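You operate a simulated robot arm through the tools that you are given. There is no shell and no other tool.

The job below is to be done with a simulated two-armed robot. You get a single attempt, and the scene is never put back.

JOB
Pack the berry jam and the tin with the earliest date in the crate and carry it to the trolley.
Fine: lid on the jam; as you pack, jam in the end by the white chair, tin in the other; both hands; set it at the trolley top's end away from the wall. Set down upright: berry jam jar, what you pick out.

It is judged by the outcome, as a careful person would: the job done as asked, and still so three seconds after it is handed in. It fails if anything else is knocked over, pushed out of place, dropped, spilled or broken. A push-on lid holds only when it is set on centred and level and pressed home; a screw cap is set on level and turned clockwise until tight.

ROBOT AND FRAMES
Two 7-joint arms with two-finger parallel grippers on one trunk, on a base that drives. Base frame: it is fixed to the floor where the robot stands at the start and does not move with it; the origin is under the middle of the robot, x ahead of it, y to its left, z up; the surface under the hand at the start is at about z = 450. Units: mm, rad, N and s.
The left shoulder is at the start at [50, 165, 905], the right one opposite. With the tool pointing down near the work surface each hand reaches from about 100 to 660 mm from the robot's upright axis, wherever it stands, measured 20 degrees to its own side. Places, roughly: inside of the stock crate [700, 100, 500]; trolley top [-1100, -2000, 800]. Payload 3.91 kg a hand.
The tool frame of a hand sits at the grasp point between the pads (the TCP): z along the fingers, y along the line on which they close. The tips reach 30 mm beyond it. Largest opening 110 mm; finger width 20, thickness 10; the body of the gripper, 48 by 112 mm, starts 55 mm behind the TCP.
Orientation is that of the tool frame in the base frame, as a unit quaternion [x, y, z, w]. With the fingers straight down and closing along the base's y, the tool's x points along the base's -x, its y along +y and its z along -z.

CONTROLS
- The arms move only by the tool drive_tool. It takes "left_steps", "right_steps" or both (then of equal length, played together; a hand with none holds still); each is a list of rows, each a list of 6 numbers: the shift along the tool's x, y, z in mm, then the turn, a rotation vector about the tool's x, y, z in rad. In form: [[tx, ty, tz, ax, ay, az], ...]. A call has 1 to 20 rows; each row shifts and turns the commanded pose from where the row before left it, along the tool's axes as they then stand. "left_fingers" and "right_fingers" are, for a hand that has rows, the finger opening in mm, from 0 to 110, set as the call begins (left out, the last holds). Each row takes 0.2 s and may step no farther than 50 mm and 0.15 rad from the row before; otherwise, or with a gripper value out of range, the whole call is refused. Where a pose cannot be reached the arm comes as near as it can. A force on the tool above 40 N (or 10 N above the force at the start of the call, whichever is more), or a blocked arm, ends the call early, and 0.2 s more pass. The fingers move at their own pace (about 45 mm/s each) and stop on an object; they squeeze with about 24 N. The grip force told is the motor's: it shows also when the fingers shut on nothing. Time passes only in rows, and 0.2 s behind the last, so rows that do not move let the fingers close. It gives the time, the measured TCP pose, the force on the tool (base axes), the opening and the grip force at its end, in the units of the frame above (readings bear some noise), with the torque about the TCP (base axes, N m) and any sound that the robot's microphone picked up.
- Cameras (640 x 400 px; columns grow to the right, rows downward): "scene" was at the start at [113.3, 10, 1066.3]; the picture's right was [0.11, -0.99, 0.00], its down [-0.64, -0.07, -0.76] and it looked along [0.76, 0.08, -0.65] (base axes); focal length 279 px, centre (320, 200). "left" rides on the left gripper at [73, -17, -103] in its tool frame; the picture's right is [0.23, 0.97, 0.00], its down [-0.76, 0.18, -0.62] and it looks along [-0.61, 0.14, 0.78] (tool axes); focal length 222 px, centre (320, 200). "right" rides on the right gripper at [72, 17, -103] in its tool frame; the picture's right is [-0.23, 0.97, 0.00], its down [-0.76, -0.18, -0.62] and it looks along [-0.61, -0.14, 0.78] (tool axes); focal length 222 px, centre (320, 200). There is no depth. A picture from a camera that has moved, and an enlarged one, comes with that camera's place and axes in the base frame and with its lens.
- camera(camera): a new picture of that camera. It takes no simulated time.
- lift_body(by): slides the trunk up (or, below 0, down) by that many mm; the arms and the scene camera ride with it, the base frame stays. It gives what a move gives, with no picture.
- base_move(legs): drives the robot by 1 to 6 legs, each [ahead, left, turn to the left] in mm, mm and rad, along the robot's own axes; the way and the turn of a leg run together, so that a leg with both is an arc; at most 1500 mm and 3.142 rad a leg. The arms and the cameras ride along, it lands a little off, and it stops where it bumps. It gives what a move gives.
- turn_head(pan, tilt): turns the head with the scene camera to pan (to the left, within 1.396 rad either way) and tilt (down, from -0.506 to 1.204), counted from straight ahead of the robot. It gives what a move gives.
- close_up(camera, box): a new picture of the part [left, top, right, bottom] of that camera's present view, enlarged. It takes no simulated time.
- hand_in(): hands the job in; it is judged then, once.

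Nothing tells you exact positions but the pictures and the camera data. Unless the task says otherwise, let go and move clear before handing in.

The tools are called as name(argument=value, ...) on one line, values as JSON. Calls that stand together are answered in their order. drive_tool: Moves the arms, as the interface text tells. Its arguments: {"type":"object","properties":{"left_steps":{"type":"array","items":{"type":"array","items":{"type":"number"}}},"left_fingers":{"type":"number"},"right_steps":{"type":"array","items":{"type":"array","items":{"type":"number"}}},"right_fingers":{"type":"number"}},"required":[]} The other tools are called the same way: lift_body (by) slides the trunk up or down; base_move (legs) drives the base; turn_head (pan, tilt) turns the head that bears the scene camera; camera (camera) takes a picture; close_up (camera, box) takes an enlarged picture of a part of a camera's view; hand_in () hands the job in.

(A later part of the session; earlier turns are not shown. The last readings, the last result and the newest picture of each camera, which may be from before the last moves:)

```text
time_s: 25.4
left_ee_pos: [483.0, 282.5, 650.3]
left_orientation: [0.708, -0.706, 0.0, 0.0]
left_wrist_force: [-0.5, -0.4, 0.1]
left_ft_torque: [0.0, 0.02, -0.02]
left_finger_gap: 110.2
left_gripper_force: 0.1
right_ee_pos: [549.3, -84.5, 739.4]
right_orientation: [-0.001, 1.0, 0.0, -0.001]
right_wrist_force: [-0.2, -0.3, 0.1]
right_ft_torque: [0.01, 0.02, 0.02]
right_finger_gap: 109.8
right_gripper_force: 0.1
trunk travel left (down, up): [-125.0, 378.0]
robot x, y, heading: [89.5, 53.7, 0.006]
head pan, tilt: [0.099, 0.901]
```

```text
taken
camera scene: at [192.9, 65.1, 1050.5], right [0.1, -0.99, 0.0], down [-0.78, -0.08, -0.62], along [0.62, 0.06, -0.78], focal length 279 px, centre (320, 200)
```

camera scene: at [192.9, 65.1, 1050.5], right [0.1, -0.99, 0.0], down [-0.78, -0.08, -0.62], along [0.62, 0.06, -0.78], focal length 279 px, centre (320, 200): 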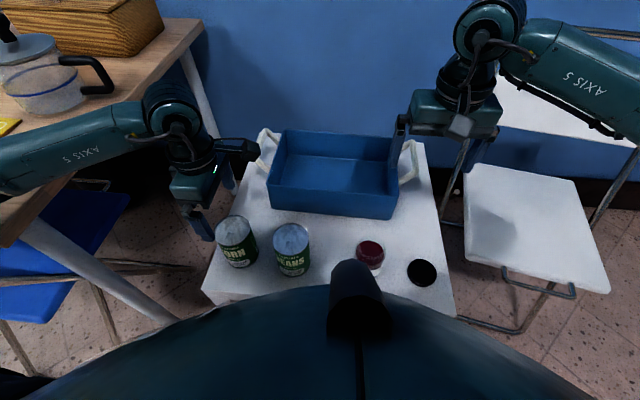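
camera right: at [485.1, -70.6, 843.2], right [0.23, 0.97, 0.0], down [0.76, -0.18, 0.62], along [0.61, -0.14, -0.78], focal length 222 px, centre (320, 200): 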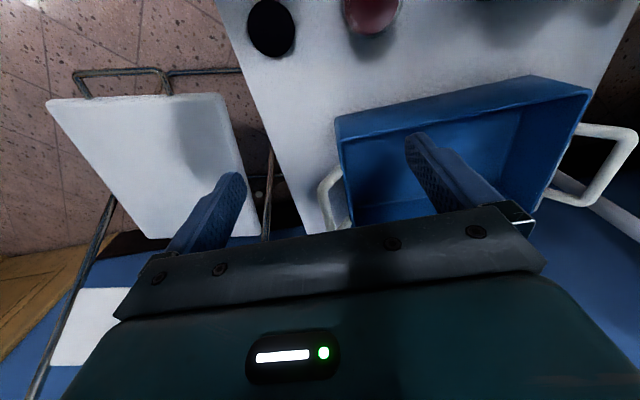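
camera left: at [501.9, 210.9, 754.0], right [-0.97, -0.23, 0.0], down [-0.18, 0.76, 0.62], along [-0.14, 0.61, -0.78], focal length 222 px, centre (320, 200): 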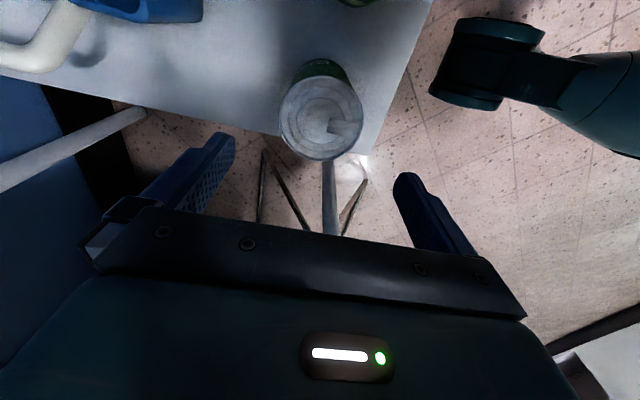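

The left hand is nearly over the tin, which I now put at (486, 279). To keep the left forearm clear of the wooden table I'll raise the trunk first, then lower the hand around the tin.

lift_body(by=130)

drive_tool(left_steps=[[3, -3, 40, 0, 0, 0], [0, 0, 40, 0, 0, 0], [0, 0, 40, 0, 0, 0]])

camera(camera="left")

camera(camera="scene")

```text
time_s: 26.9
left_ee_pos: [484.7, 283.4, 780.1]
left_orientation: [0.708, -0.706, 0.0, 0.0]
left_wrist_force: [0.0, -0.2, -0.2]
left_ft_torque: [0.02, -0.01, 0.01]
left_finger_gap: 110.3
left_gripper_force: 0.0
right_ee_pos: [549.2, -85.0, 869.9]
right_orientation: [-0.001, 1.0, 0.0, 0.0]
right_wrist_force: [0.1, -0.4, 0.0]
right_ft_torque: [-0.01, -0.03, -0.01]
right_finger_gap: 109.9
right_gripper_force: 0.1
trunk travel left (down, up): [-255.0, 248.0]
robot x, y, heading: [89.3, 57.9, 0.002]
head pan, tilt: [0.099, 0.901]
```

```text
time_s: 27.7
left_ee_pos: [488.9, 279.7, 660.7]
left_orientation: [0.708, -0.706, 0.001, 0.0]
left_wrist_force: [-0.8, 0.0, -0.1]
left_ft_torque: [-0.04, 0.02, -0.02]
left_finger_gap: 109.9
left_gripper_force: 0.0
right_ee_pos: [549.6, -85.1, 868.6]
right_orientation: [-0.001, 1.0, 0.0, 0.0]
right_wrist_force: [0.0, 0.1, -0.5]
right_ft_torque: [0.01, 0.03, 0.01]
right_finger_gap: 110.1
right_gripper_force: 0.0
trunk travel left (down, up): [-255.0, 248.0]
robot x, y, heading: [90.2, 58.4, 0.001]
head pan, tilt: [0.099, 0.901]
```

```text
taken
camera left: at [506.2, 207.2, 763.9], right [-0.97, -0.23, 0.0], down [-0.18, 0.76, 0.62], along [-0.14, 0.61, -0.78], focal length 222 px, centre (320, 200)
```

left: 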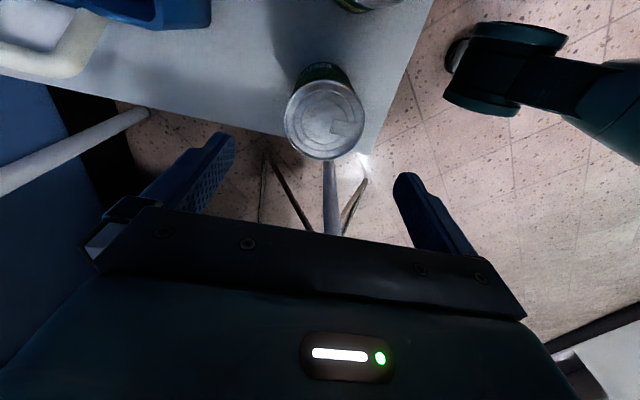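

```text
taken
camera scene: at [192.9, 65.1, 1180.5], right [0.1, -0.99, 0.0], down [-0.78, -0.08, -0.62], along [0.62, 0.06, -0.78], focal length 279 px, centre (320, 200)
```

scene: 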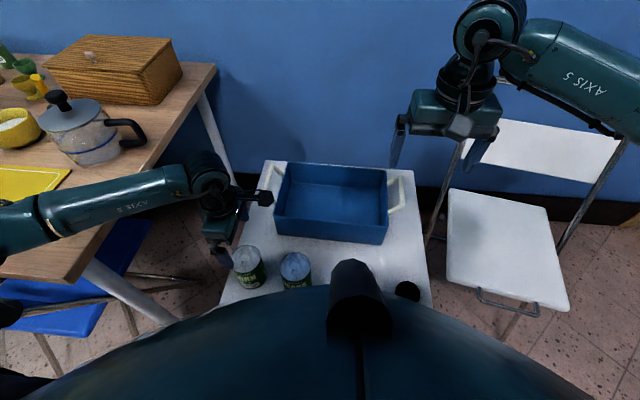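

The tin is centred between the fingers to within a few mm. I'll lower to z ≈ 518 and close on it.

drive_tool(left_steps=[[0, 3, 36, 0, 0, 0], [0, 0, 36, 0, 0, 0], [0, 0, 36, 0, 0, 0], [0, 0, 34, 0, 0, 0]])

camera(camera="left")

camera(camera="scene")

```text
time_s: 28.7
left_ee_pos: [485.1, 278.5, 519.9]
left_orientation: [0.708, -0.707, 0.0, 0.0]
left_wrist_force: [-0.5, 0.7, 0.5]
left_ft_torque: [0.0, -0.01, 0.0]
left_finger_gap: 110.2
left_gripper_force: 0.1
right_ee_pos: [549.1, -84.8, 870.8]
right_orientation: [0.0, 1.0, 0.0, 0.0]
right_wrist_force: [-0.4, -0.3, 0.5]
right_ft_torque: [-0.02, 0.0, 0.02]
right_finger_gap: 109.9
right_gripper_force: 0.1
trunk travel left (down, up): [-255.0, 248.0]
robot x, y, heading: [89.8, 57.8, 0.006]
head pan, tilt: [0.099, 0.901]
```

```text
taken
camera left: at [503.3, 207.8, 622.7], right [-0.97, -0.23, 0.0], down [-0.18, 0.76, 0.62], along [-0.14, 0.61, -0.78], focal length 222 px, centre (320, 200)
```

left: 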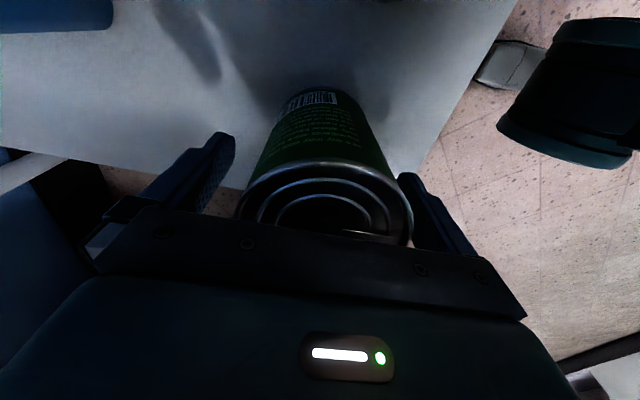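

```text
taken
camera scene: at [192.9, 65.1, 1180.5], right [0.1, -0.99, 0.0], down [-0.78, -0.08, -0.62], along [0.62, 0.06, -0.78], focal length 279 px, centre (320, 200)
```

scene: 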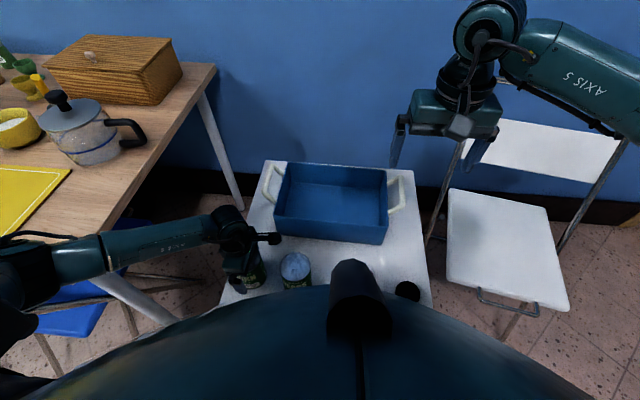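

The tin sits between the fingers, so I close on it and then lift.

drive_tool(left_steps=[[0, 0, 0, 0, 0, 0], [0, 0, 0, 0, 0, 0], [0, 0, 0, 0, 0, 0], [0, 0, 0, 0, 0, 0], [0, 0, 0, 0, 0, 0]], left_fingers=40)

drive_tool(left_steps=[[0, 0, -30, 0, 0, 0], [0, 0, -40, 0, 0, 0], [0, 0, -40, 0, 0, 0], [0, 0, -40, 0, 0, 0]])

camera(camera="left")

camera(camera="scene")

```text
time_s: 29.9
left_ee_pos: [485.1, 280.7, 520.3]
left_orientation: [0.708, -0.706, 0.0, 0.0]
left_wrist_force: [-1.5, -0.9, 0.4]
left_ft_torque: [-0.06, -0.03, 0.0]
left_finger_gap: 73.7
left_gripper_force: 24.0
right_ee_pos: [549.5, -85.4, 868.9]
right_orientation: [-0.001, 1.0, 0.0, 0.001]
right_wrist_force: [0.4, 0.1, -1.1]
right_ft_torque: [-0.02, 0.01, 0.02]
right_finger_gap: 110.0
right_gripper_force: 0.2
trunk travel left (down, up): [-255.0, 248.0]
robot x, y, heading: [89.8, 57.5, 0.008]
head pan, tilt: [0.099, 0.901]
```

```text
time_s: 30.9
left_ee_pos: [482.4, 280.8, 667.7]
left_orientation: [0.709, -0.706, -0.001, 0.0]
left_wrist_force: [-0.4, 0.3, -4.1]
left_ft_torque: [0.01, -0.03, -0.01]
left_finger_gap: 73.6
left_gripper_force: 23.9
right_ee_pos: [549.5, -85.2, 869.4]
right_orientation: [0.0, 1.0, -0.001, 0.0]
right_wrist_force: [0.4, -0.2, 0.4]
right_ft_torque: [0.0, 0.0, 0.0]
right_finger_gap: 109.8
right_gripper_force: 0.0
trunk travel left (down, up): [-255.0, 248.0]
robot x, y, heading: [90.0, 56.2, -0.0]
head pan, tilt: [0.099, 0.901]
```

```text
taken
camera left: at [501.0, 208.9, 771.0], right [-0.97, -0.23, 0.0], down [-0.18, 0.76, 0.62], along [-0.14, 0.61, -0.78], focal length 222 px, centre (320, 200)
```

left: 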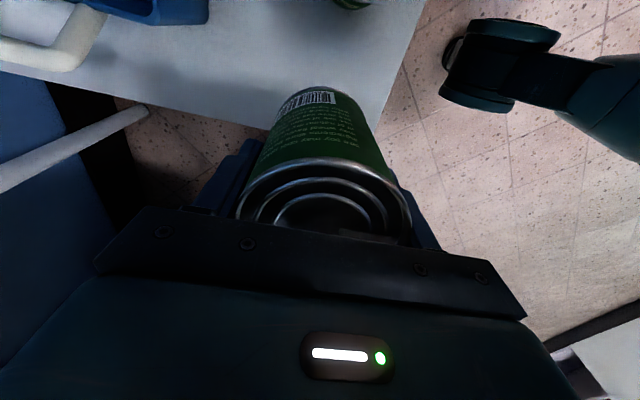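

```text
taken
camera scene: at [193.0, 65.2, 1180.4], right [0.1, -0.99, 0.0], down [-0.78, -0.08, -0.62], along [0.62, 0.06, -0.78], focal length 279 px, centre (320, 200)
```

scene: 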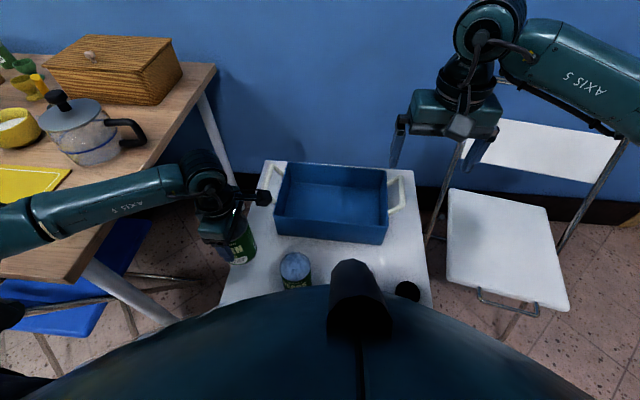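

The tin is held firmly, about 74 mm across with its base 70 mm below the TCP. I'll carry it up and over the crate, lowering the trunk again for reach.

drive_tool(left_steps=[[0, 0, -40, 0, 0, 0], [0, 0, -40, 0, 0, 0], [10, -24, -15, 0, 0, 0], [10, -24, -15, 0, 0, 0], [10, -24, -15, 0, 0, 0], [10, -24, -15, 0, 0, 0], [11, -24, -15, 0, 0, 0]])

lift_body(by=-130)

drive_tool(left_steps=[[10, -24, 0, 0, 0, 0], [10, -23, 0, 0, 0, 0], [10, -23, 0, 0, 0, 0], [10, -23, 0, 0, 0, 0], [10, -22, 0, 0, 0, 0]])

camera(camera="left")

camera(camera="scene")

```text
time_s: 32.5
left_ee_pos: [605.3, 228.8, 824.1]
left_orientation: [0.708, -0.706, -0.001, 0.0]
left_wrist_force: [0.2, 0.5, -5.0]
left_ft_torque: [0.03, -0.01, 0.0]
left_finger_gap: 73.4
left_gripper_force: 23.4
right_ee_pos: [550.4, -84.9, 870.1]
right_orientation: [-0.001, 1.0, 0.001, 0.0]
right_wrist_force: [0.7, 0.2, -0.5]
right_ft_torque: [-0.01, 0.02, -0.01]
right_finger_gap: 109.9
right_gripper_force: 0.1
trunk travel left (down, up): [-255.0, 248.0]
robot x, y, heading: [93.9, 54.6, 0.003]
head pan, tilt: [0.099, 0.901]
```

```text
time_s: 34.1
left_ee_pos: [604.5, 228.6, 692.9]
left_orientation: [0.708, -0.706, 0.0, 0.001]
left_wrist_force: [0.0, -1.3, -4.5]
left_ft_torque: [0.03, 0.0, -0.03]
left_finger_gap: 73.8
left_gripper_force: 24.4
right_ee_pos: [549.6, -84.5, 740.3]
right_orientation: [-0.001, 1.0, 0.0, 0.0]
right_wrist_force: [0.9, 0.2, -0.1]
right_ft_torque: [0.0, -0.02, -0.01]
right_finger_gap: 110.2
right_gripper_force: 0.1
trunk travel left (down, up): [-125.0, 378.0]
robot x, y, heading: [85.4, 55.3, 0.004]
head pan, tilt: [0.099, 0.901]
```

```text
time_s: 35.3
left_ee_pos: [721.0, 179.4, 693.2]
left_orientation: [0.708, -0.706, 0.0, 0.001]
left_wrist_force: [-0.4, -0.2, -4.1]
left_ft_torque: [0.0, -0.03, 0.01]
left_finger_gap: 73.7
left_gripper_force: 23.8
right_ee_pos: [548.6, -85.3, 740.8]
right_orientation: [0.0, 1.0, 0.0, 0.0]
right_wrist_force: [0.1, 0.3, -0.4]
right_ft_torque: [-0.02, -0.02, 0.0]
right_finger_gap: 110.3
right_gripper_force: 0.0
trunk travel left (down, up): [-125.0, 378.0]
robot x, y, heading: [89.4, 60.1, -0.002]
head pan, tilt: [0.099, 0.901]
```

```text
taken
camera left: at [738.8, 107.3, 797.4], right [-0.97, -0.23, 0.0], down [-0.18, 0.76, 0.62], along [-0.14, 0.61, -0.78], focal length 222 px, centre (320, 200)
```

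left: 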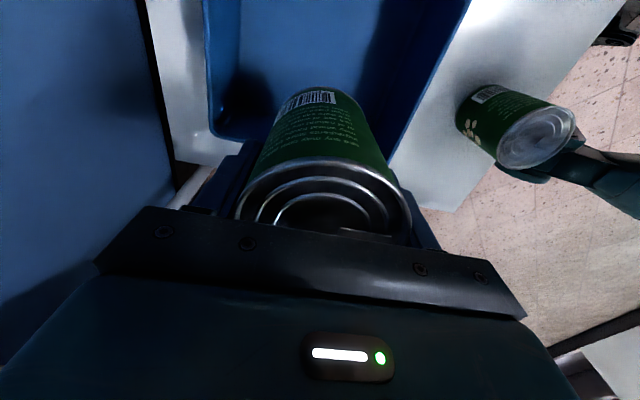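

```text
taken
camera scene: at [193.2, 65.1, 1050.4], right [0.1, -0.99, 0.0], down [-0.78, -0.08, -0.62], along [0.62, 0.06, -0.78], focal length 279 px, centre (320, 200)
```

scene: 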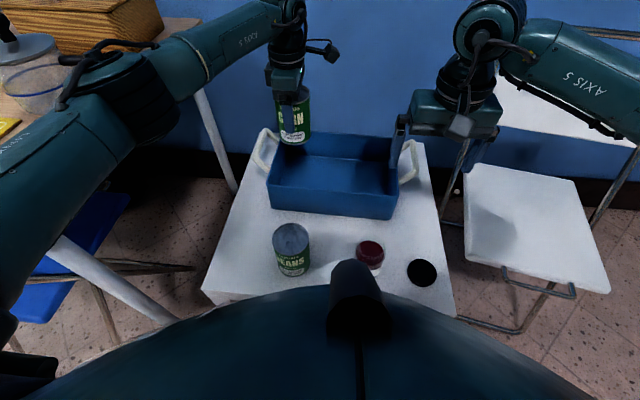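

The tin is over the left end of the crate, so I lower it straight down and feel for the floor on the last few mm.

drive_tool(left_steps=[[0, 2, 40, 0, 0, 0], [0, 1, 40, 0, 0, 0], [0, 0, 40, 0, 0, 0], [0, 0, 38, 0, 0, 0]])

camera(camera="left")

camera(camera="scene")

```text
time_s: 36.3
left_ee_pos: [713.4, 182.0, 534.3]
left_orientation: [0.707, -0.707, -0.001, 0.0]
left_wrist_force: [-0.1, -1.2, -4.3]
left_ft_torque: [-0.02, -0.01, 0.02]
left_finger_gap: 73.8
left_gripper_force: 24.4
left hand out of reach, approached as far as the arm can: row 4
right_ee_pos: [550.5, -85.5, 740.2]
right_orientation: [-0.001, 1.0, 0.0, 0.0]
right_wrist_force: [0.2, 0.1, -0.7]
right_ft_torque: [-0.03, 0.01, -0.02]
right_finger_gap: 109.9
right_gripper_force: 0.0
trunk travel left (down, up): [-125.0, 378.0]
robot x, y, heading: [87.4, 57.6, 0.001]
head pan, tilt: [0.099, 0.901]
```

```text
taken
camera left: at [730.3, 109.9, 638.0], right [-0.97, -0.23, 0.0], down [-0.18, 0.76, 0.62], along [-0.14, 0.61, -0.78], focal length 222 px, centre (320, 200)
```

left: 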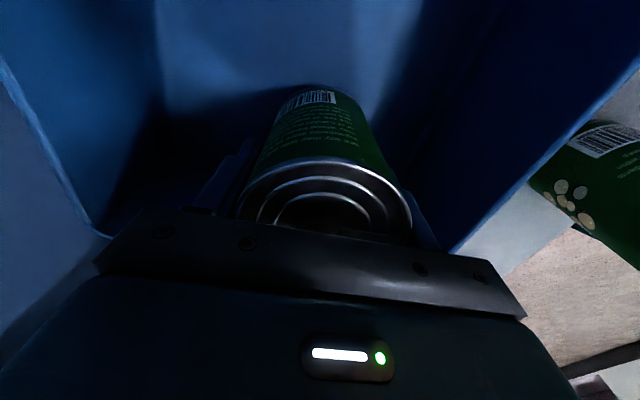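

```text
taken
camera scene: at [193.2, 65.5, 1050.5], right [0.1, -0.99, 0.0], down [-0.78, -0.08, -0.62], along [0.62, 0.06, -0.78], focal length 279 px, centre (320, 200)
```

scene: 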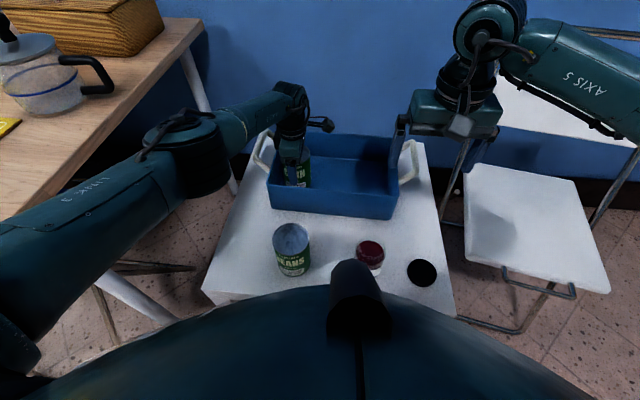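

The hand is at its reach limit just above the floor. I'll raise it, lower the trunk, and finish the descent with the arm at a better angle.

drive_tool(left_steps=[[0, 0, -35, 0, 0, 0], [0, 0, -35, 0, 0, 0]])

lift_body(by=-70)

drive_tool(left_steps=[[0, 0, 2, 0, 0, 0], [0, 0, 2, 0, 0, 0], [0, 0, 2, 0, 0, 0], [0, 0, 2, 0, 0, 0]])

```text
time_s: 36.9
left_ee_pos: [713.0, 181.8, 605.7]
left_orientation: [0.708, -0.707, -0.001, 0.001]
left_wrist_force: [-0.1, -0.3, -4.9]
left_ft_torque: [0.02, 0.03, 0.0]
left_finger_gap: 73.7
left_gripper_force: 24.1
right_ee_pos: [550.2, -85.2, 740.0]
right_orientation: [-0.001, 1.0, 0.0, 0.0]
right_wrist_force: [-0.2, 0.1, 0.2]
right_ft_torque: [-0.02, 0.01, 0.05]
right_finger_gap: 110.1
right_gripper_force: 0.1
trunk travel left (down, up): [-125.0, 378.0]
robot x, y, heading: [89.7, 54.1, 0.003]
head pan, tilt: [0.099, 0.901]
```

```text
time_s: 38.0
left_ee_pos: [713.7, 182.5, 536.6]
left_orientation: [0.707, -0.707, 0.0, 0.0]
left_wrist_force: [-1.0, 0.2, -4.5]
left_ft_torque: [0.0, 0.03, -0.02]
left_finger_gap: 73.8
left_gripper_force: 24.4
right_ee_pos: [549.2, -84.4, 669.5]
right_orientation: [-0.001, 1.0, 0.001, 0.0]
right_wrist_force: [-0.4, 0.2, 0.9]
right_ft_torque: [-0.02, 0.01, -0.02]
right_finger_gap: 109.8
right_gripper_force: 0.1
trunk travel left (down, up): [-55.0, 448.0]
robot x, y, heading: [88.6, 56.1, -0.002]
head pan, tilt: [0.099, 0.901]
```

```text
time_s: 39.0
left_ee_pos: [713.7, 182.3, 527.4]
left_orientation: [0.708, -0.706, -0.001, 0.0]
left_wrist_force: [-0.2, 0.5, -4.6]
left_ft_torque: [0.02, -0.02, 0.01]
left_finger_gap: 73.7
left_gripper_force: 24.1
right_ee_pos: [549.2, -84.6, 670.2]
right_orientation: [-0.001, 1.0, 0.0, 0.0]
right_wrist_force: [0.3, 0.6, 0.3]
right_ft_torque: [0.02, -0.02, 0.02]
right_finger_gap: 110.0
right_gripper_force: 0.1
trunk travel left (down, up): [-55.0, 448.0]
robot x, y, heading: [86.1, 57.2, 0.007]
head pan, tilt: [0.099, 0.901]
```

drive_tool(left_steps=[[0, 0, 1, 0, 0, 0], [0, 0, 1, 0, 0, 0]])

drive_tool(left_steps=[[0, 0, 1, 0, 0, 0], [0, 0, 1, 0, 0, 0]])

```text
time_s: 39.6
left_ee_pos: [714.0, 181.2, 527.4]
left_orientation: [0.708, -0.706, 0.001, -0.001]
left_wrist_force: [-0.9, -0.3, 4.5]
left_ft_torque: [0.21, 0.34, 0.02]
left_finger_gap: 73.7
left_gripper_force: 24.2
right_ee_pos: [549.5, -85.6, 669.1]
right_orientation: [-0.001, 1.0, 0.001, 0.001]
right_wrist_force: [-0.3, -0.2, -0.4]
right_ft_torque: [0.03, 0.01, 0.04]
right_finger_gap: 110.1
right_gripper_force: 0.0
trunk travel left (down, up): [-55.0, 448.0]
robot x, y, heading: [88.0, 57.7, -0.001]
head pan, tilt: [0.099, 0.901]
```

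```text
time_s: 40.2
left_ee_pos: [712.6, 182.2, 528.9]
left_orientation: [0.708, -0.706, 0.003, -0.001]
left_wrist_force: [-0.1, 0.4, 20.9]
left_ft_torque: [0.19, 0.8, -0.03]
left_finger_gap: 73.6
left_gripper_force: 24.1
right_ee_pos: [549.4, -85.9, 670.5]
right_orientation: [-0.002, 1.0, 0.001, 0.002]
right_wrist_force: [-0.4, -0.2, -0.2]
right_ft_torque: [0.01, 0.0, 0.02]
right_finger_gap: 109.9
right_gripper_force: 0.0
trunk travel left (down, up): [-55.0, 448.0]
robot x, y, heading: [86.2, 57.5, -0.0]
head pan, tilt: [0.099, 0.901]
```

The tin is on the crate floor. I ease off, open part way and withdraw upward.

drive_tool(left_steps=[[0, 0, -1, 0, 0, 0], [0, 0, -1, 0, 0, 0]])

drive_tool(left_steps=[[0, 0, 0, 0, 0, 0], [0, 0, 0, 0, 0, 0], [0, 0, 0, 0, 0, 0]], left_fingers=100)

drive_tool(left_steps=[[0, 0, -30, 0, 0, 0], [0, 0, -40, 0, 0, 0], [0, 0, -40, 0, 0, 0], [0, 0, -40, 0, 0, 0]])

camera(camera="left")

camera(camera="scene")

```text
time_s: 40.8
left_ee_pos: [713.6, 182.4, 527.7]
left_orientation: [0.709, -0.705, 0.0, -0.001]
left_wrist_force: [4.3, -1.1, 15.1]
left_ft_torque: [0.07, 0.35, 0.01]
left_finger_gap: 73.8
left_gripper_force: 24.0
right_ee_pos: [548.2, -84.7, 669.2]
right_orientation: [-0.001, 1.0, 0.001, 0.001]
right_wrist_force: [0.0, 0.5, -0.6]
right_ft_torque: [0.03, 0.0, 0.03]
right_finger_gap: 109.8
right_gripper_force: 0.1
trunk travel left (down, up): [-55.0, 448.0]
robot x, y, heading: [87.6, 56.5, 0.004]
head pan, tilt: [0.099, 0.901]
```

```text
time_s: 41.6
left_ee_pos: [712.5, 183.3, 525.4]
left_orientation: [0.708, -0.707, -0.001, 0.0]
left_wrist_force: [-0.3, -0.1, -0.1]
left_ft_torque: [-0.04, 0.0, -0.02]
left_finger_gap: 100.0
left_gripper_force: 0.0
right_ee_pos: [550.2, -84.9, 670.5]
right_orientation: [-0.001, 1.0, 0.0, -0.001]
right_wrist_force: [-0.5, 0.1, -0.4]
right_ft_torque: [0.04, 0.01, 0.0]
right_finger_gap: 110.1
right_gripper_force: 0.1
trunk travel left (down, up): [-55.0, 448.0]
robot x, y, heading: [89.9, 60.1, 0.005]
head pan, tilt: [0.099, 0.901]
```

```text
time_s: 42.6
left_ee_pos: [712.7, 181.5, 675.9]
left_orientation: [0.708, -0.707, -0.001, 0.0]
left_wrist_force: [1.0, 0.1, -0.3]
left_ft_torque: [0.01, -0.01, -0.01]
left_finger_gap: 100.1
left_gripper_force: 0.0
right_ee_pos: [550.2, -85.6, 669.3]
right_orientation: [-0.001, 1.0, 0.0, 0.0]
right_wrist_force: [-1.2, 0.5, -0.3]
right_ft_torque: [0.04, -0.04, 0.01]
right_finger_gap: 110.0
right_gripper_force: 0.0
trunk travel left (down, up): [-55.0, 448.0]
robot x, y, heading: [86.3, 56.0, 0.0]
head pan, tilt: [0.099, 0.901]
```

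```text
taken
camera left: at [730.0, 109.2, 778.4], right [-0.97, -0.23, 0.0], down [-0.18, 0.76, 0.62], along [-0.14, 0.61, -0.78], focal length 222 px, centre (320, 200)
```

left: 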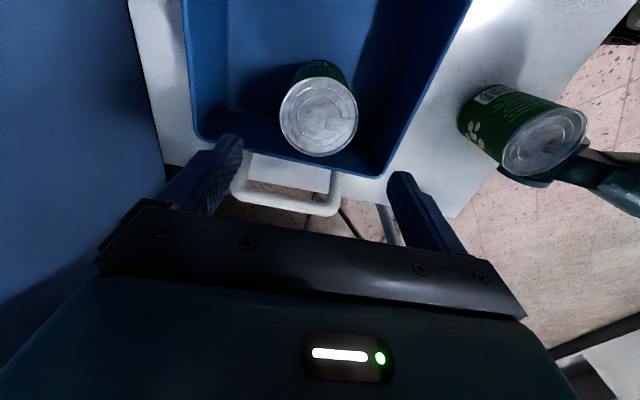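

```text
taken
camera scene: at [192.9, 65.1, 980.5], right [0.1, -0.99, 0.0], down [-0.78, -0.08, -0.62], along [0.62, 0.06, -0.78], focal length 279 px, centre (320, 200)
```

scene: 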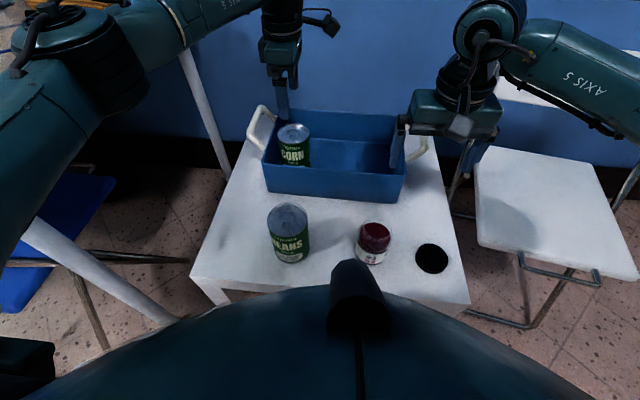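

The corn tin stands upright in the crate's far-from-chair end. For the jar I'll back the base off about 85 mm for elbow room. The plan is to hold the jar low with the left hand, coming in horizontally from front-left, while the right hand puts on the lid.

lift_body(by=70)

base_move(legs=[[-85, 0, 0]])

drive_tool(left_steps=[[0, 40, 0, 0, 0, -0.1309], [0, 40, 0, 0, 0, -0.1309], [0, 40, 0, 0, 0, -0.1309], [0, 0, 0, 0, 0, -0.1309], [0, 0, 0, 0, 0, -0.1309], [0, 0, 0, 0, 0, -0.1309]])

drive_tool(left_steps=[[0, 0, -20, 0, 0.131, 0], [0, 0, 0, 0, 0.131, 0], [0, 0, 0, 0, 0.131, 0], [0, 0, 0, 0, 0.131, 0], [0, 0, 0, 0, 0.131, 0], [0, 0, 0, 0, 0.131, 0], [0, 0, 0, 0, 0.131, 0], [0, 0, 0, 0, 0.131, 0], [0, 0, 0, 0, 0.131, 0], [0, 0, 0, 0, 0.131, 0]])

camera(camera="left")

camera(camera="scene")

```text
time_s: 43.7
left_ee_pos: [712.2, 181.4, 744.2]
left_orientation: [0.708, -0.706, -0.001, 0.0]
left_wrist_force: [0.3, 0.1, 0.2]
left_ft_torque: [0.0, 0.02, 0.01]
left_finger_gap: 99.9
left_gripper_force: 0.1
right_ee_pos: [550.6, -84.4, 739.0]
right_orientation: [0.0, 1.0, 0.0, 0.001]
right_wrist_force: [-0.5, 0.6, 0.5]
right_ft_torque: [-0.03, -0.01, 0.03]
right_finger_gap: 109.8
right_gripper_force: 0.1
trunk travel left (down, up): [-125.0, 378.0]
robot x, y, heading: [92.9, 59.2, -0.003]
head pan, tilt: [0.099, 0.901]
```

```text
time_s: 44.8
left_ee_pos: [629.5, 179.9, 745.2]
left_orientation: [0.708, -0.706, -0.001, 0.001]
left_wrist_force: [-0.3, -0.5, 0.7]
left_ft_torque: [-0.03, 0.01, 0.0]
left_finger_gap: 100.0
left_gripper_force: 0.1
right_ee_pos: [466.3, -85.6, 738.6]
right_orientation: [0.0, 1.0, 0.001, 0.0]
right_wrist_force: [-0.2, 0.7, 0.9]
right_ft_torque: [0.0, 0.02, -0.05]
right_finger_gap: 109.9
right_gripper_force: 0.1
trunk travel left (down, up): [-125.0, 378.0]
robot x, y, heading: [6.2, 56.5, -0.002]
head pan, tilt: [0.099, 0.901]
```

```text
time_s: 46.1
left_ee_pos: [511.0, 163.8, 744.6]
left_orientation: [0.924, -0.382, -0.001, 0.0]
left_wrist_force: [0.2, 0.1, 0.8]
left_ft_torque: [0.01, -0.01, 0.0]
left_finger_gap: 100.0
left_gripper_force: 0.1
right_ee_pos: [467.2, -85.8, 739.2]
right_orientation: [0.0, 1.0, 0.0, 0.0]
right_wrist_force: [0.2, 0.6, -0.2]
right_ft_torque: [-0.01, 0.0, 0.02]
right_finger_gap: 110.1
right_gripper_force: 0.1
trunk travel left (down, up): [-125.0, 378.0]
robot x, y, heading: [5.8, 54.6, 0.002]
head pan, tilt: [0.099, 0.901]
```

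```text
time_s: 48.4
left_ee_pos: [510.4, 165.0, 765.1]
left_orientation: [0.732, -0.303, 0.564, 0.233]
left_wrist_force: [0.8, 0.0, 0.3]
left_ft_torque: [0.0, 0.01, 0.01]
left_finger_gap: 100.0
left_gripper_force: 0.0
right_ee_pos: [466.8, -86.4, 741.0]
right_orientation: [0.001, 1.0, 0.0, 0.0]
right_wrist_force: [0.1, -0.2, 0.7]
right_ft_torque: [0.0, -0.01, -0.04]
right_finger_gap: 109.7
right_gripper_force: 0.1
trunk travel left (down, up): [-125.0, 378.0]
robot x, y, heading: [6.5, 55.0, 0.001]
head pan, tilt: [0.099, 0.901]
```

```text
taken
camera left: at [466.3, 234.1, 861.1], right [-0.65, -0.73, 0.22], down [-0.69, 0.44, -0.58], along [0.33, -0.52, -0.79], focal length 222 px, centre (320, 200)
```

left: 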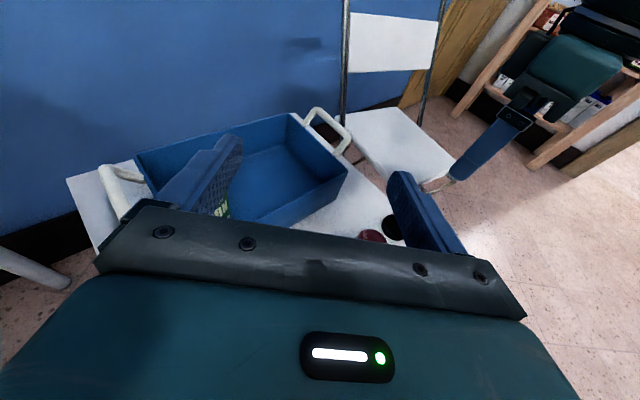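

```text
taken
camera scene: at [110.3, 64.8, 1050.5], right [0.1, -0.99, 0.0], down [-0.78, -0.08, -0.62], along [0.62, 0.06, -0.78], focal length 279 px, centre (320, 200)
```

scene: 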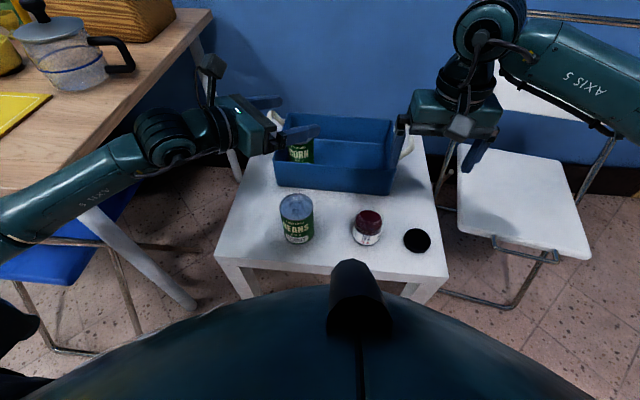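

The horizontal left-hand pose works. I'll bring it to a standby point front-left of the jar, which also gives a side view of the jar.

drive_tool(left_steps=[[-2.4, 36, -8.9, 0, 0, 0], [-2.4, 36, -8.9, 0, 0, 0], [-2.4, 36, -8.9, 0, 0, 0], [-2.4, 36, -8.9, 0, 0, 0], [-43.5, 0, 11.7, 0, 0, 0], [-43.5, 0, 11.7, 0, 0, 0], [-43.5, 0, 11.7, 0, 0, 0]])

camera(camera="left")

camera(camera="scene")

```text
time_s: 50.0
left_ee_pos: [384.8, 89.3, 631.4]
left_orientation: [0.733, -0.304, 0.563, 0.232]
left_wrist_force: [-0.3, -0.5, 1.0]
left_ft_torque: [0.01, 0.02, 0.03]
left_finger_gap: 100.0
left_gripper_force: 0.2
right_ee_pos: [468.0, -86.9, 739.0]
right_orientation: [0.0, 1.0, 0.0, 0.0]
right_wrist_force: [-0.1, -0.5, -0.5]
right_ft_torque: [0.01, -0.01, -0.03]
right_finger_gap: 109.8
right_gripper_force: 0.1
trunk travel left (down, up): [-125.0, 378.0]
robot x, y, heading: [7.5, 58.1, 0.001]
head pan, tilt: [0.099, 0.901]
```

```text
taken
camera left: at [341.0, 157.9, 725.9], right [-0.65, -0.73, 0.22], down [-0.69, 0.44, -0.58], along [0.33, -0.52, -0.79], focal length 222 px, centre (320, 200)
```

left: 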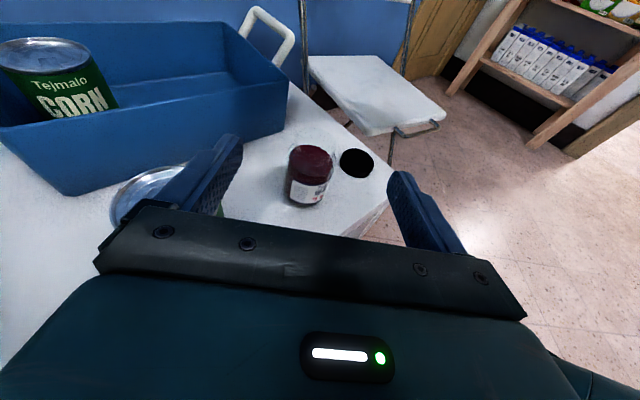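

```text
taken
camera scene: at [110.3, 64.8, 1050.5], right [0.1, -0.99, 0.0], down [-0.78, -0.08, -0.62], along [0.62, 0.06, -0.78], focal length 279 px, centre (320, 200)
```

scene: 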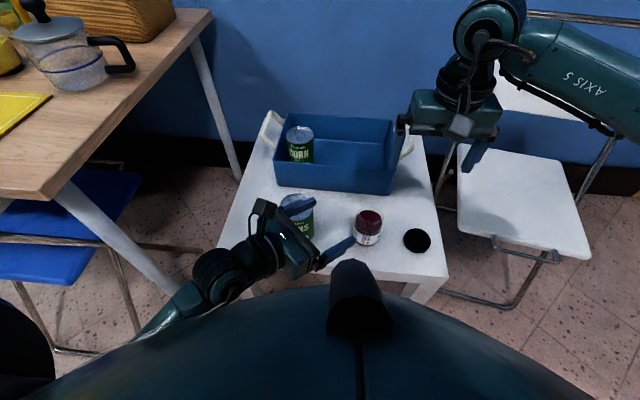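

close_up(camera="left", box=[270, 130, 390, 220])

close_up(camera="scene", box=[335, 195, 447, 265])

close_up(camera="right", box=[200, 0, 520, 200])

```text
4.44 times, centred on (330, 175) of left
camera zoom: at [341.0, 157.9, 725.9], right [-0.65, -0.73, 0.22], down [-0.69, 0.44, -0.58], along [0.33, -0.52, -0.79], focal length 987 px, centre (276, 311)
```

zoom: 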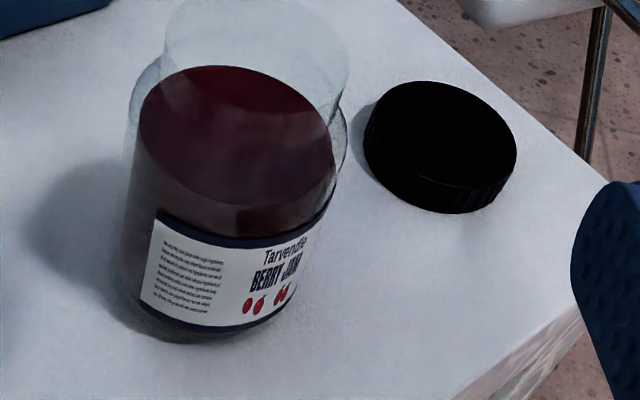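

```text
5.71 times, centred on (391, 230) of scene
camera zoom: at [110.3, 64.8, 1050.5], right [0.1, -0.99, 0.0], down [-0.78, -0.08, -0.62], along [0.62, 0.06, -0.78], focal length 1594 px, centre (-86, 29)
```

zoom: 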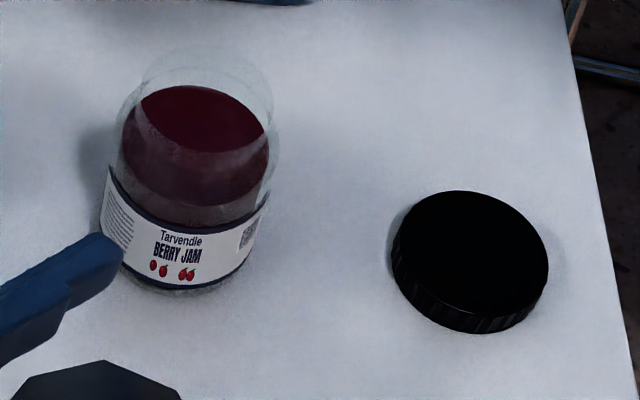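

```text
2.00 times, centred on (360, 100) of right
camera zoom: at [395.0, -69.5, 843.3], right [0.23, 0.97, 0.0], down [0.76, -0.18, 0.62], along [0.61, -0.14, -0.78], focal length 444 px, centre (240, 400)
```

zoom: 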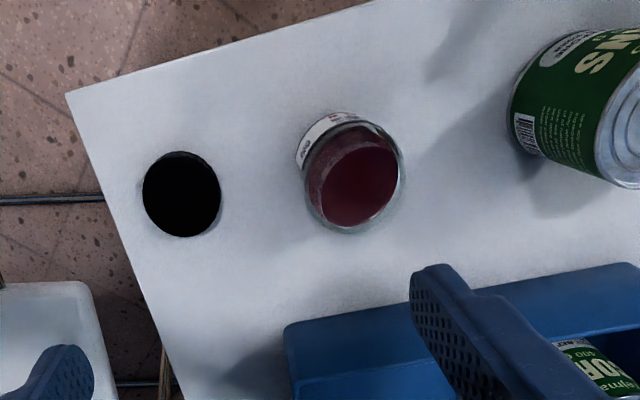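

close_up(camera="right", box=[340, 50, 412, 122])

close_up(camera="left", box=[280, 120, 345, 215])

close_up(camera="scene", box=[346, 198, 394, 252])

```text
5.56 times, centred on (376, 86) of right
camera zoom: at [395.0, -69.5, 843.3], right [0.23, 0.97, 0.0], down [0.76, -0.18, 0.62], along [0.61, -0.14, -0.78], focal length 1234 px, centre (9, 833)
```

zoom: 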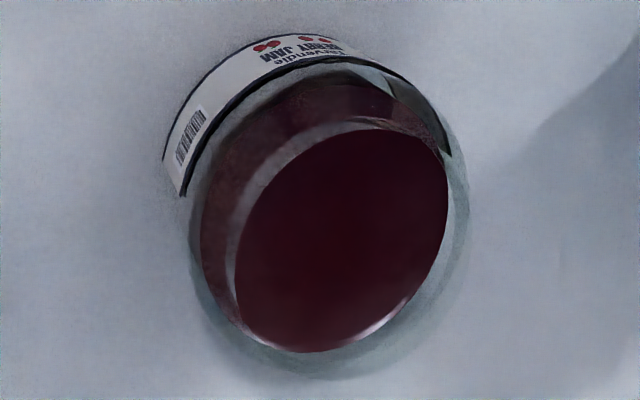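

```text
4.21 times, centred on (312, 168) of left
camera zoom: at [341.0, 157.9, 725.9], right [-0.65, -0.73, 0.22], down [-0.69, 0.44, -0.58], along [0.33, -0.52, -0.79], focal length 935 px, centre (352, 337)
```

zoom: 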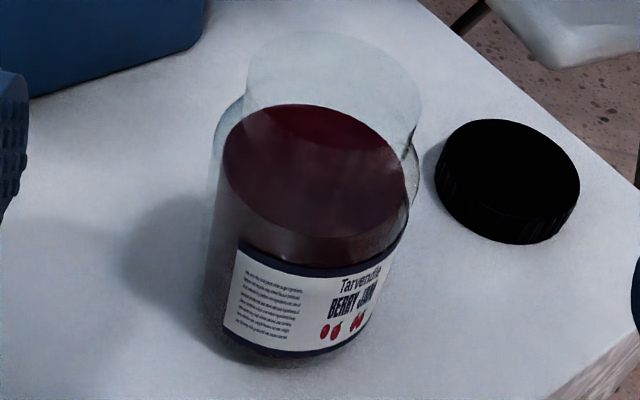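

```text
7.41 times, centred on (370, 225) of scene
camera zoom: at [110.3, 64.8, 1050.5], right [0.1, -0.99, 0.0], down [-0.78, -0.08, -0.62], along [0.62, 0.06, -0.78], focal length 2066 px, centre (-50, 15)
```

zoom: 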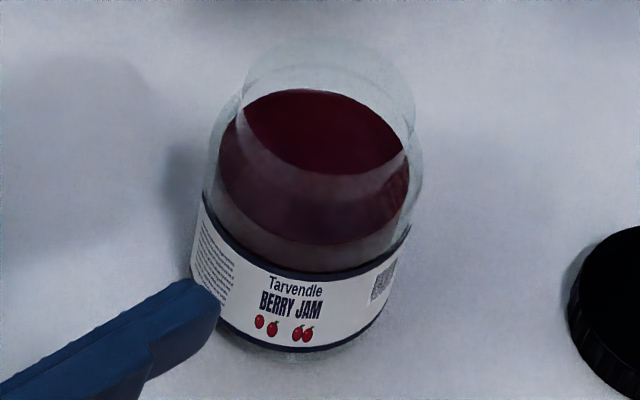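

I put the jar at about (485.5, −13.5), rim z ≈ 543, neck ≈ 52 mm and body ≈ 67 mm, with the lid 64 mm across. To locate the jar exactly I'll gently centre the right gripper on its body along y and then along x. The left hand backs off first.

drive_tool(left_steps=[[0, 0, -30, 0, 0, 0], [0, 0, -30, 0, 0, 0], [0, 0, 0, 0, 0, 0]], right_steps=[[-5.8, 24.5, 33, 0, 0, 0], [-5.8, 24.5, 33, 0, 0, 0], [-5.8, 24.5, 33, 0, 0, 0]])

camera(camera="right")

camera(camera="scene")

camera(camera="left")

```text
time_s: 50.8
left_ee_pos: [345.2, 129.8, 646.9]
left_orientation: [0.733, -0.303, 0.563, 0.233]
left_wrist_force: [-0.4, -0.5, -0.8]
left_ft_torque: [-0.03, 0.02, 0.03]
left_finger_gap: 100.0
left_gripper_force: 0.1
right_ee_pos: [484.2, -14.1, 639.8]
right_orientation: [0.0, 1.0, -0.001, 0.0]
right_wrist_force: [0.4, -0.2, 0.7]
right_ft_torque: [0.01, -0.01, 0.0]
right_finger_gap: 109.9
right_gripper_force: 0.1
trunk travel left (down, up): [-125.0, 378.0]
robot x, y, heading: [4.1, 52.2, -0.002]
head pan, tilt: [0.099, 0.901]
```

```text
taken
camera right: at [412.2, 3.8, 742.7], right [0.23, 0.97, 0.0], down [0.76, -0.18, 0.62], along [0.61, -0.14, -0.78], focal length 222 px, centre (320, 200)
```

right: 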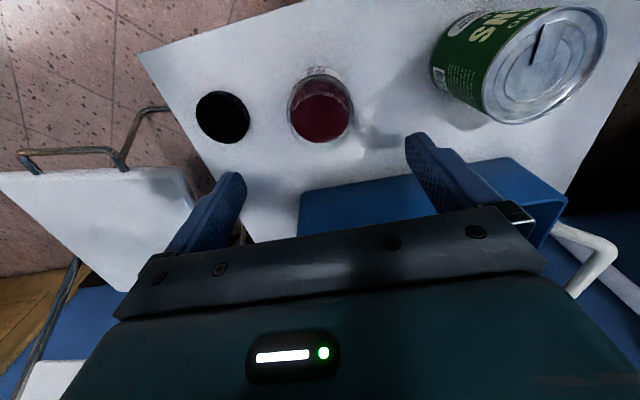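

```text
taken
camera scene: at [110.2, 64.8, 1050.5], right [0.1, -0.99, 0.0], down [-0.78, -0.08, -0.62], along [0.62, 0.06, -0.78], focal length 279 px, centre (320, 200)
```

scene: 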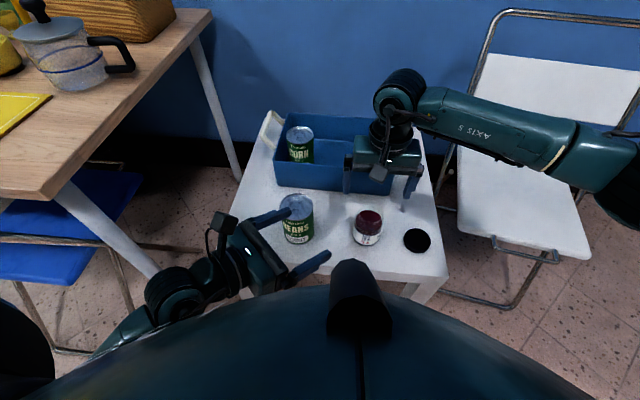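

```text
taken
camera left: at [300.6, 198.7, 742.8], right [-0.65, -0.73, 0.22], down [-0.69, 0.44, -0.58], along [0.32, -0.52, -0.79], focal length 222 px, centre (320, 200)
```

left: 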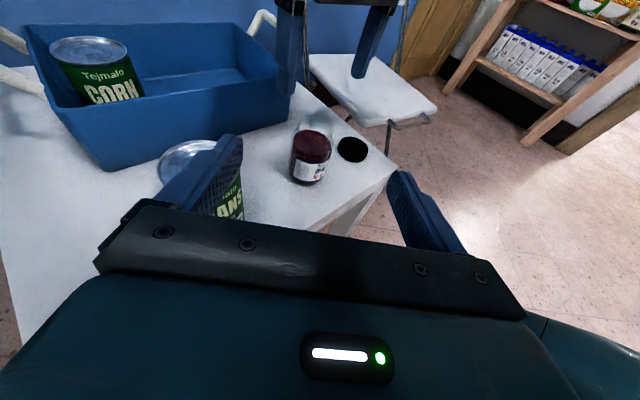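

The right hand is centred above the jar, so I lower it around the body, stopping partway to check.

drive_tool(right_steps=[[0, 0, 30, 0, 0, 0], [0, 0, 30, 0, 0, 0]])

camera(camera="right")

close_up(camera="scene", box=[300, 130, 460, 260])

```text
time_s: 51.4
left_ee_pos: [344.9, 129.4, 645.5]
left_orientation: [0.733, -0.302, 0.563, 0.232]
left_wrist_force: [0.5, -0.5, -0.1]
left_ft_torque: [-0.01, -0.02, -0.01]
left_finger_gap: 99.9
left_gripper_force: 0.0
right_ee_pos: [483.8, -14.0, 581.0]
right_orientation: [0.0, 1.0, 0.0, 0.0]
right_wrist_force: [-0.2, 0.5, -0.3]
right_ft_torque: [0.01, 0.02, 0.01]
right_finger_gap: 110.0
right_gripper_force: 0.1
trunk travel left (down, up): [-125.0, 378.0]
robot x, y, heading: [4.7, 56.9, -0.001]
head pan, tilt: [0.099, 0.901]
```

```text
taken
camera right: at [411.9, 3.5, 683.6], right [0.23, 0.97, 0.0], down [0.76, -0.18, 0.62], along [0.61, -0.14, -0.78], focal length 222 px, centre (320, 200)
```

right: 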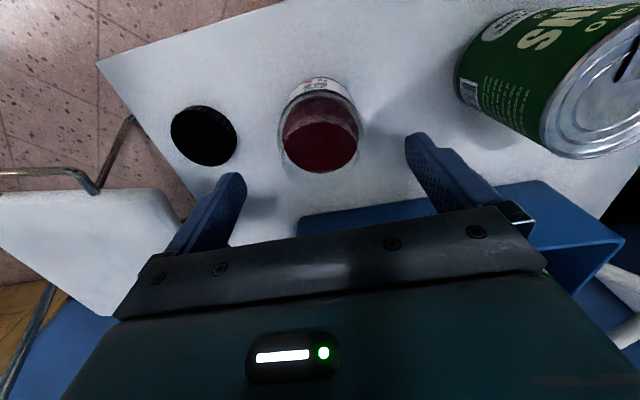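

```text
3.08 times, centred on (380, 195) of scene
camera zoom: at [110.3, 64.8, 1050.5], right [0.1, -0.99, 0.0], down [-0.78, -0.08, -0.62], along [0.62, 0.06, -0.78], focal length 858 px, centre (135, 215)
```

zoom: 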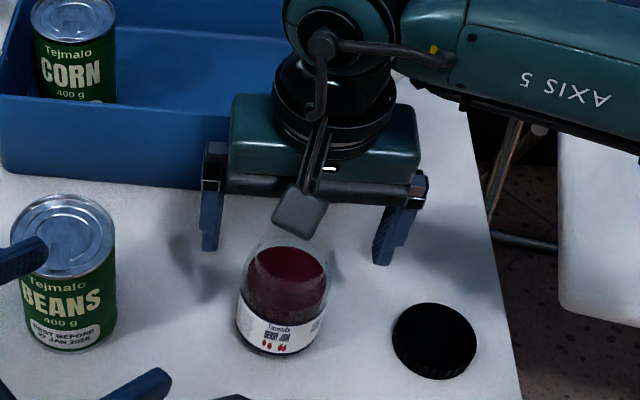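

drive_tool(right_steps=[[0, 0, 22, 0, 0, 0], [0, 0, 21, 0, 0, 0], [0, 0, 20, 0, 0, 0]])

camera(camera="right")

```text
time_s: 52.1
left_ee_pos: [346.7, 128.4, 645.5]
left_orientation: [0.733, -0.303, 0.563, 0.233]
left_wrist_force: [-0.7, -0.4, 0.0]
left_ft_torque: [-0.05, 0.0, -0.04]
left_finger_gap: 100.1
left_gripper_force: 0.1
right_ee_pos: [483.9, -12.8, 516.3]
right_orientation: [0.0, 1.0, 0.0, 0.0]
right_wrist_force: [0.8, 0.1, -0.3]
right_ft_torque: [-0.01, -0.04, -0.01]
right_finger_gap: 110.0
right_gripper_force: 0.1
trunk travel left (down, up): [-125.0, 378.0]
robot x, y, heading: [6.8, 56.4, 0.003]
head pan, tilt: [0.099, 0.901]
```

```text
taken
camera right: at [412.5, 4.5, 619.5], right [0.23, 0.97, 0.0], down [0.76, -0.18, 0.62], along [0.61, -0.14, -0.78], focal length 222 px, centre (320, 200)
```

right: 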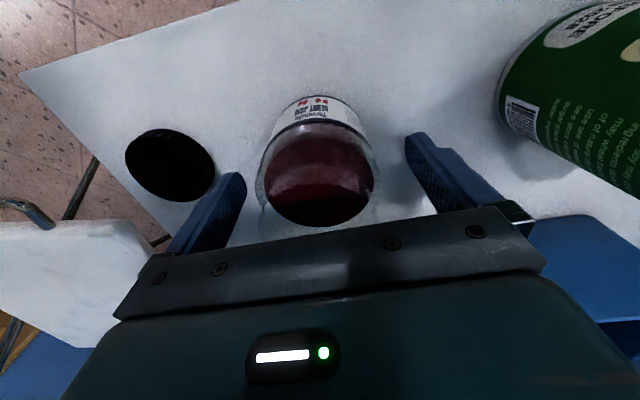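

Now I close to centre the jar along y, then reopen.

drive_tool(right_steps=[[0, 0, 0, 0, 0, 0], [0, 0, 0, 0, 0, 0], [0, 0, 0, 0, 0, 0], [0, 0, 0, 0, 0, 0]], right_fingers=55)

close_up(camera="right", box=[180, 60, 500, 260])

drive_tool(right_steps=[[0, 0, 0, 0, 0, 0], [0, 0, 0, 0, 0, 0], [0, 0, 0, 0, 0, 0]], right_fingers=110)

```text
time_s: 53.1
left_ee_pos: [345.0, 128.8, 646.3]
left_orientation: [0.733, -0.303, 0.563, 0.233]
left_wrist_force: [-0.8, 0.3, 0.6]
left_ft_torque: [0.02, -0.03, 0.0]
left_finger_gap: 100.0
left_gripper_force: 0.1
right_ee_pos: [484.3, -12.2, 515.8]
right_orientation: [-0.001, 1.0, 0.002, 0.0]
right_wrist_force: [1.6, 1.0, 0.0]
right_ft_torque: [-0.05, 0.01, 0.01]
right_finger_gap: 65.3
right_gripper_force: 24.1
trunk travel left (down, up): [-125.0, 378.0]
robot x, y, heading: [6.9, 56.6, 0.0]
head pan, tilt: [0.099, 0.901]
```

```text
2.00 times, centred on (340, 160) of right
camera zoom: at [412.4, 4.7, 619.6], right [0.23, 0.97, 0.0], down [0.76, -0.18, 0.62], along [0.61, -0.14, -0.78], focal length 444 px, centre (280, 280)
```

zoom: 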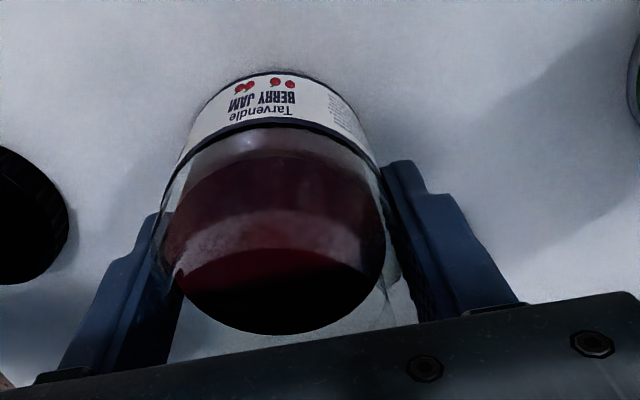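

```text
time_s: 54.0
left_ee_pos: [345.0, 129.3, 647.3]
left_orientation: [0.733, -0.303, 0.563, 0.233]
left_wrist_force: [-0.1, -0.5, 0.3]
left_ft_torque: [0.01, 0.0, 0.0]
left_finger_gap: 100.0
left_gripper_force: 0.0
right_ee_pos: [485.4, -12.1, 515.9]
right_orientation: [0.0, 1.0, -0.001, -0.001]
right_wrist_force: [0.5, 0.1, -0.9]
right_ft_torque: [-0.01, 0.0, 0.0]
right_finger_gap: 110.3
right_gripper_force: 0.1
trunk travel left (down, up): [-125.0, 378.0]
robot x, y, heading: [8.8, 56.8, 0.002]
head pan, tilt: [0.099, 0.901]
```

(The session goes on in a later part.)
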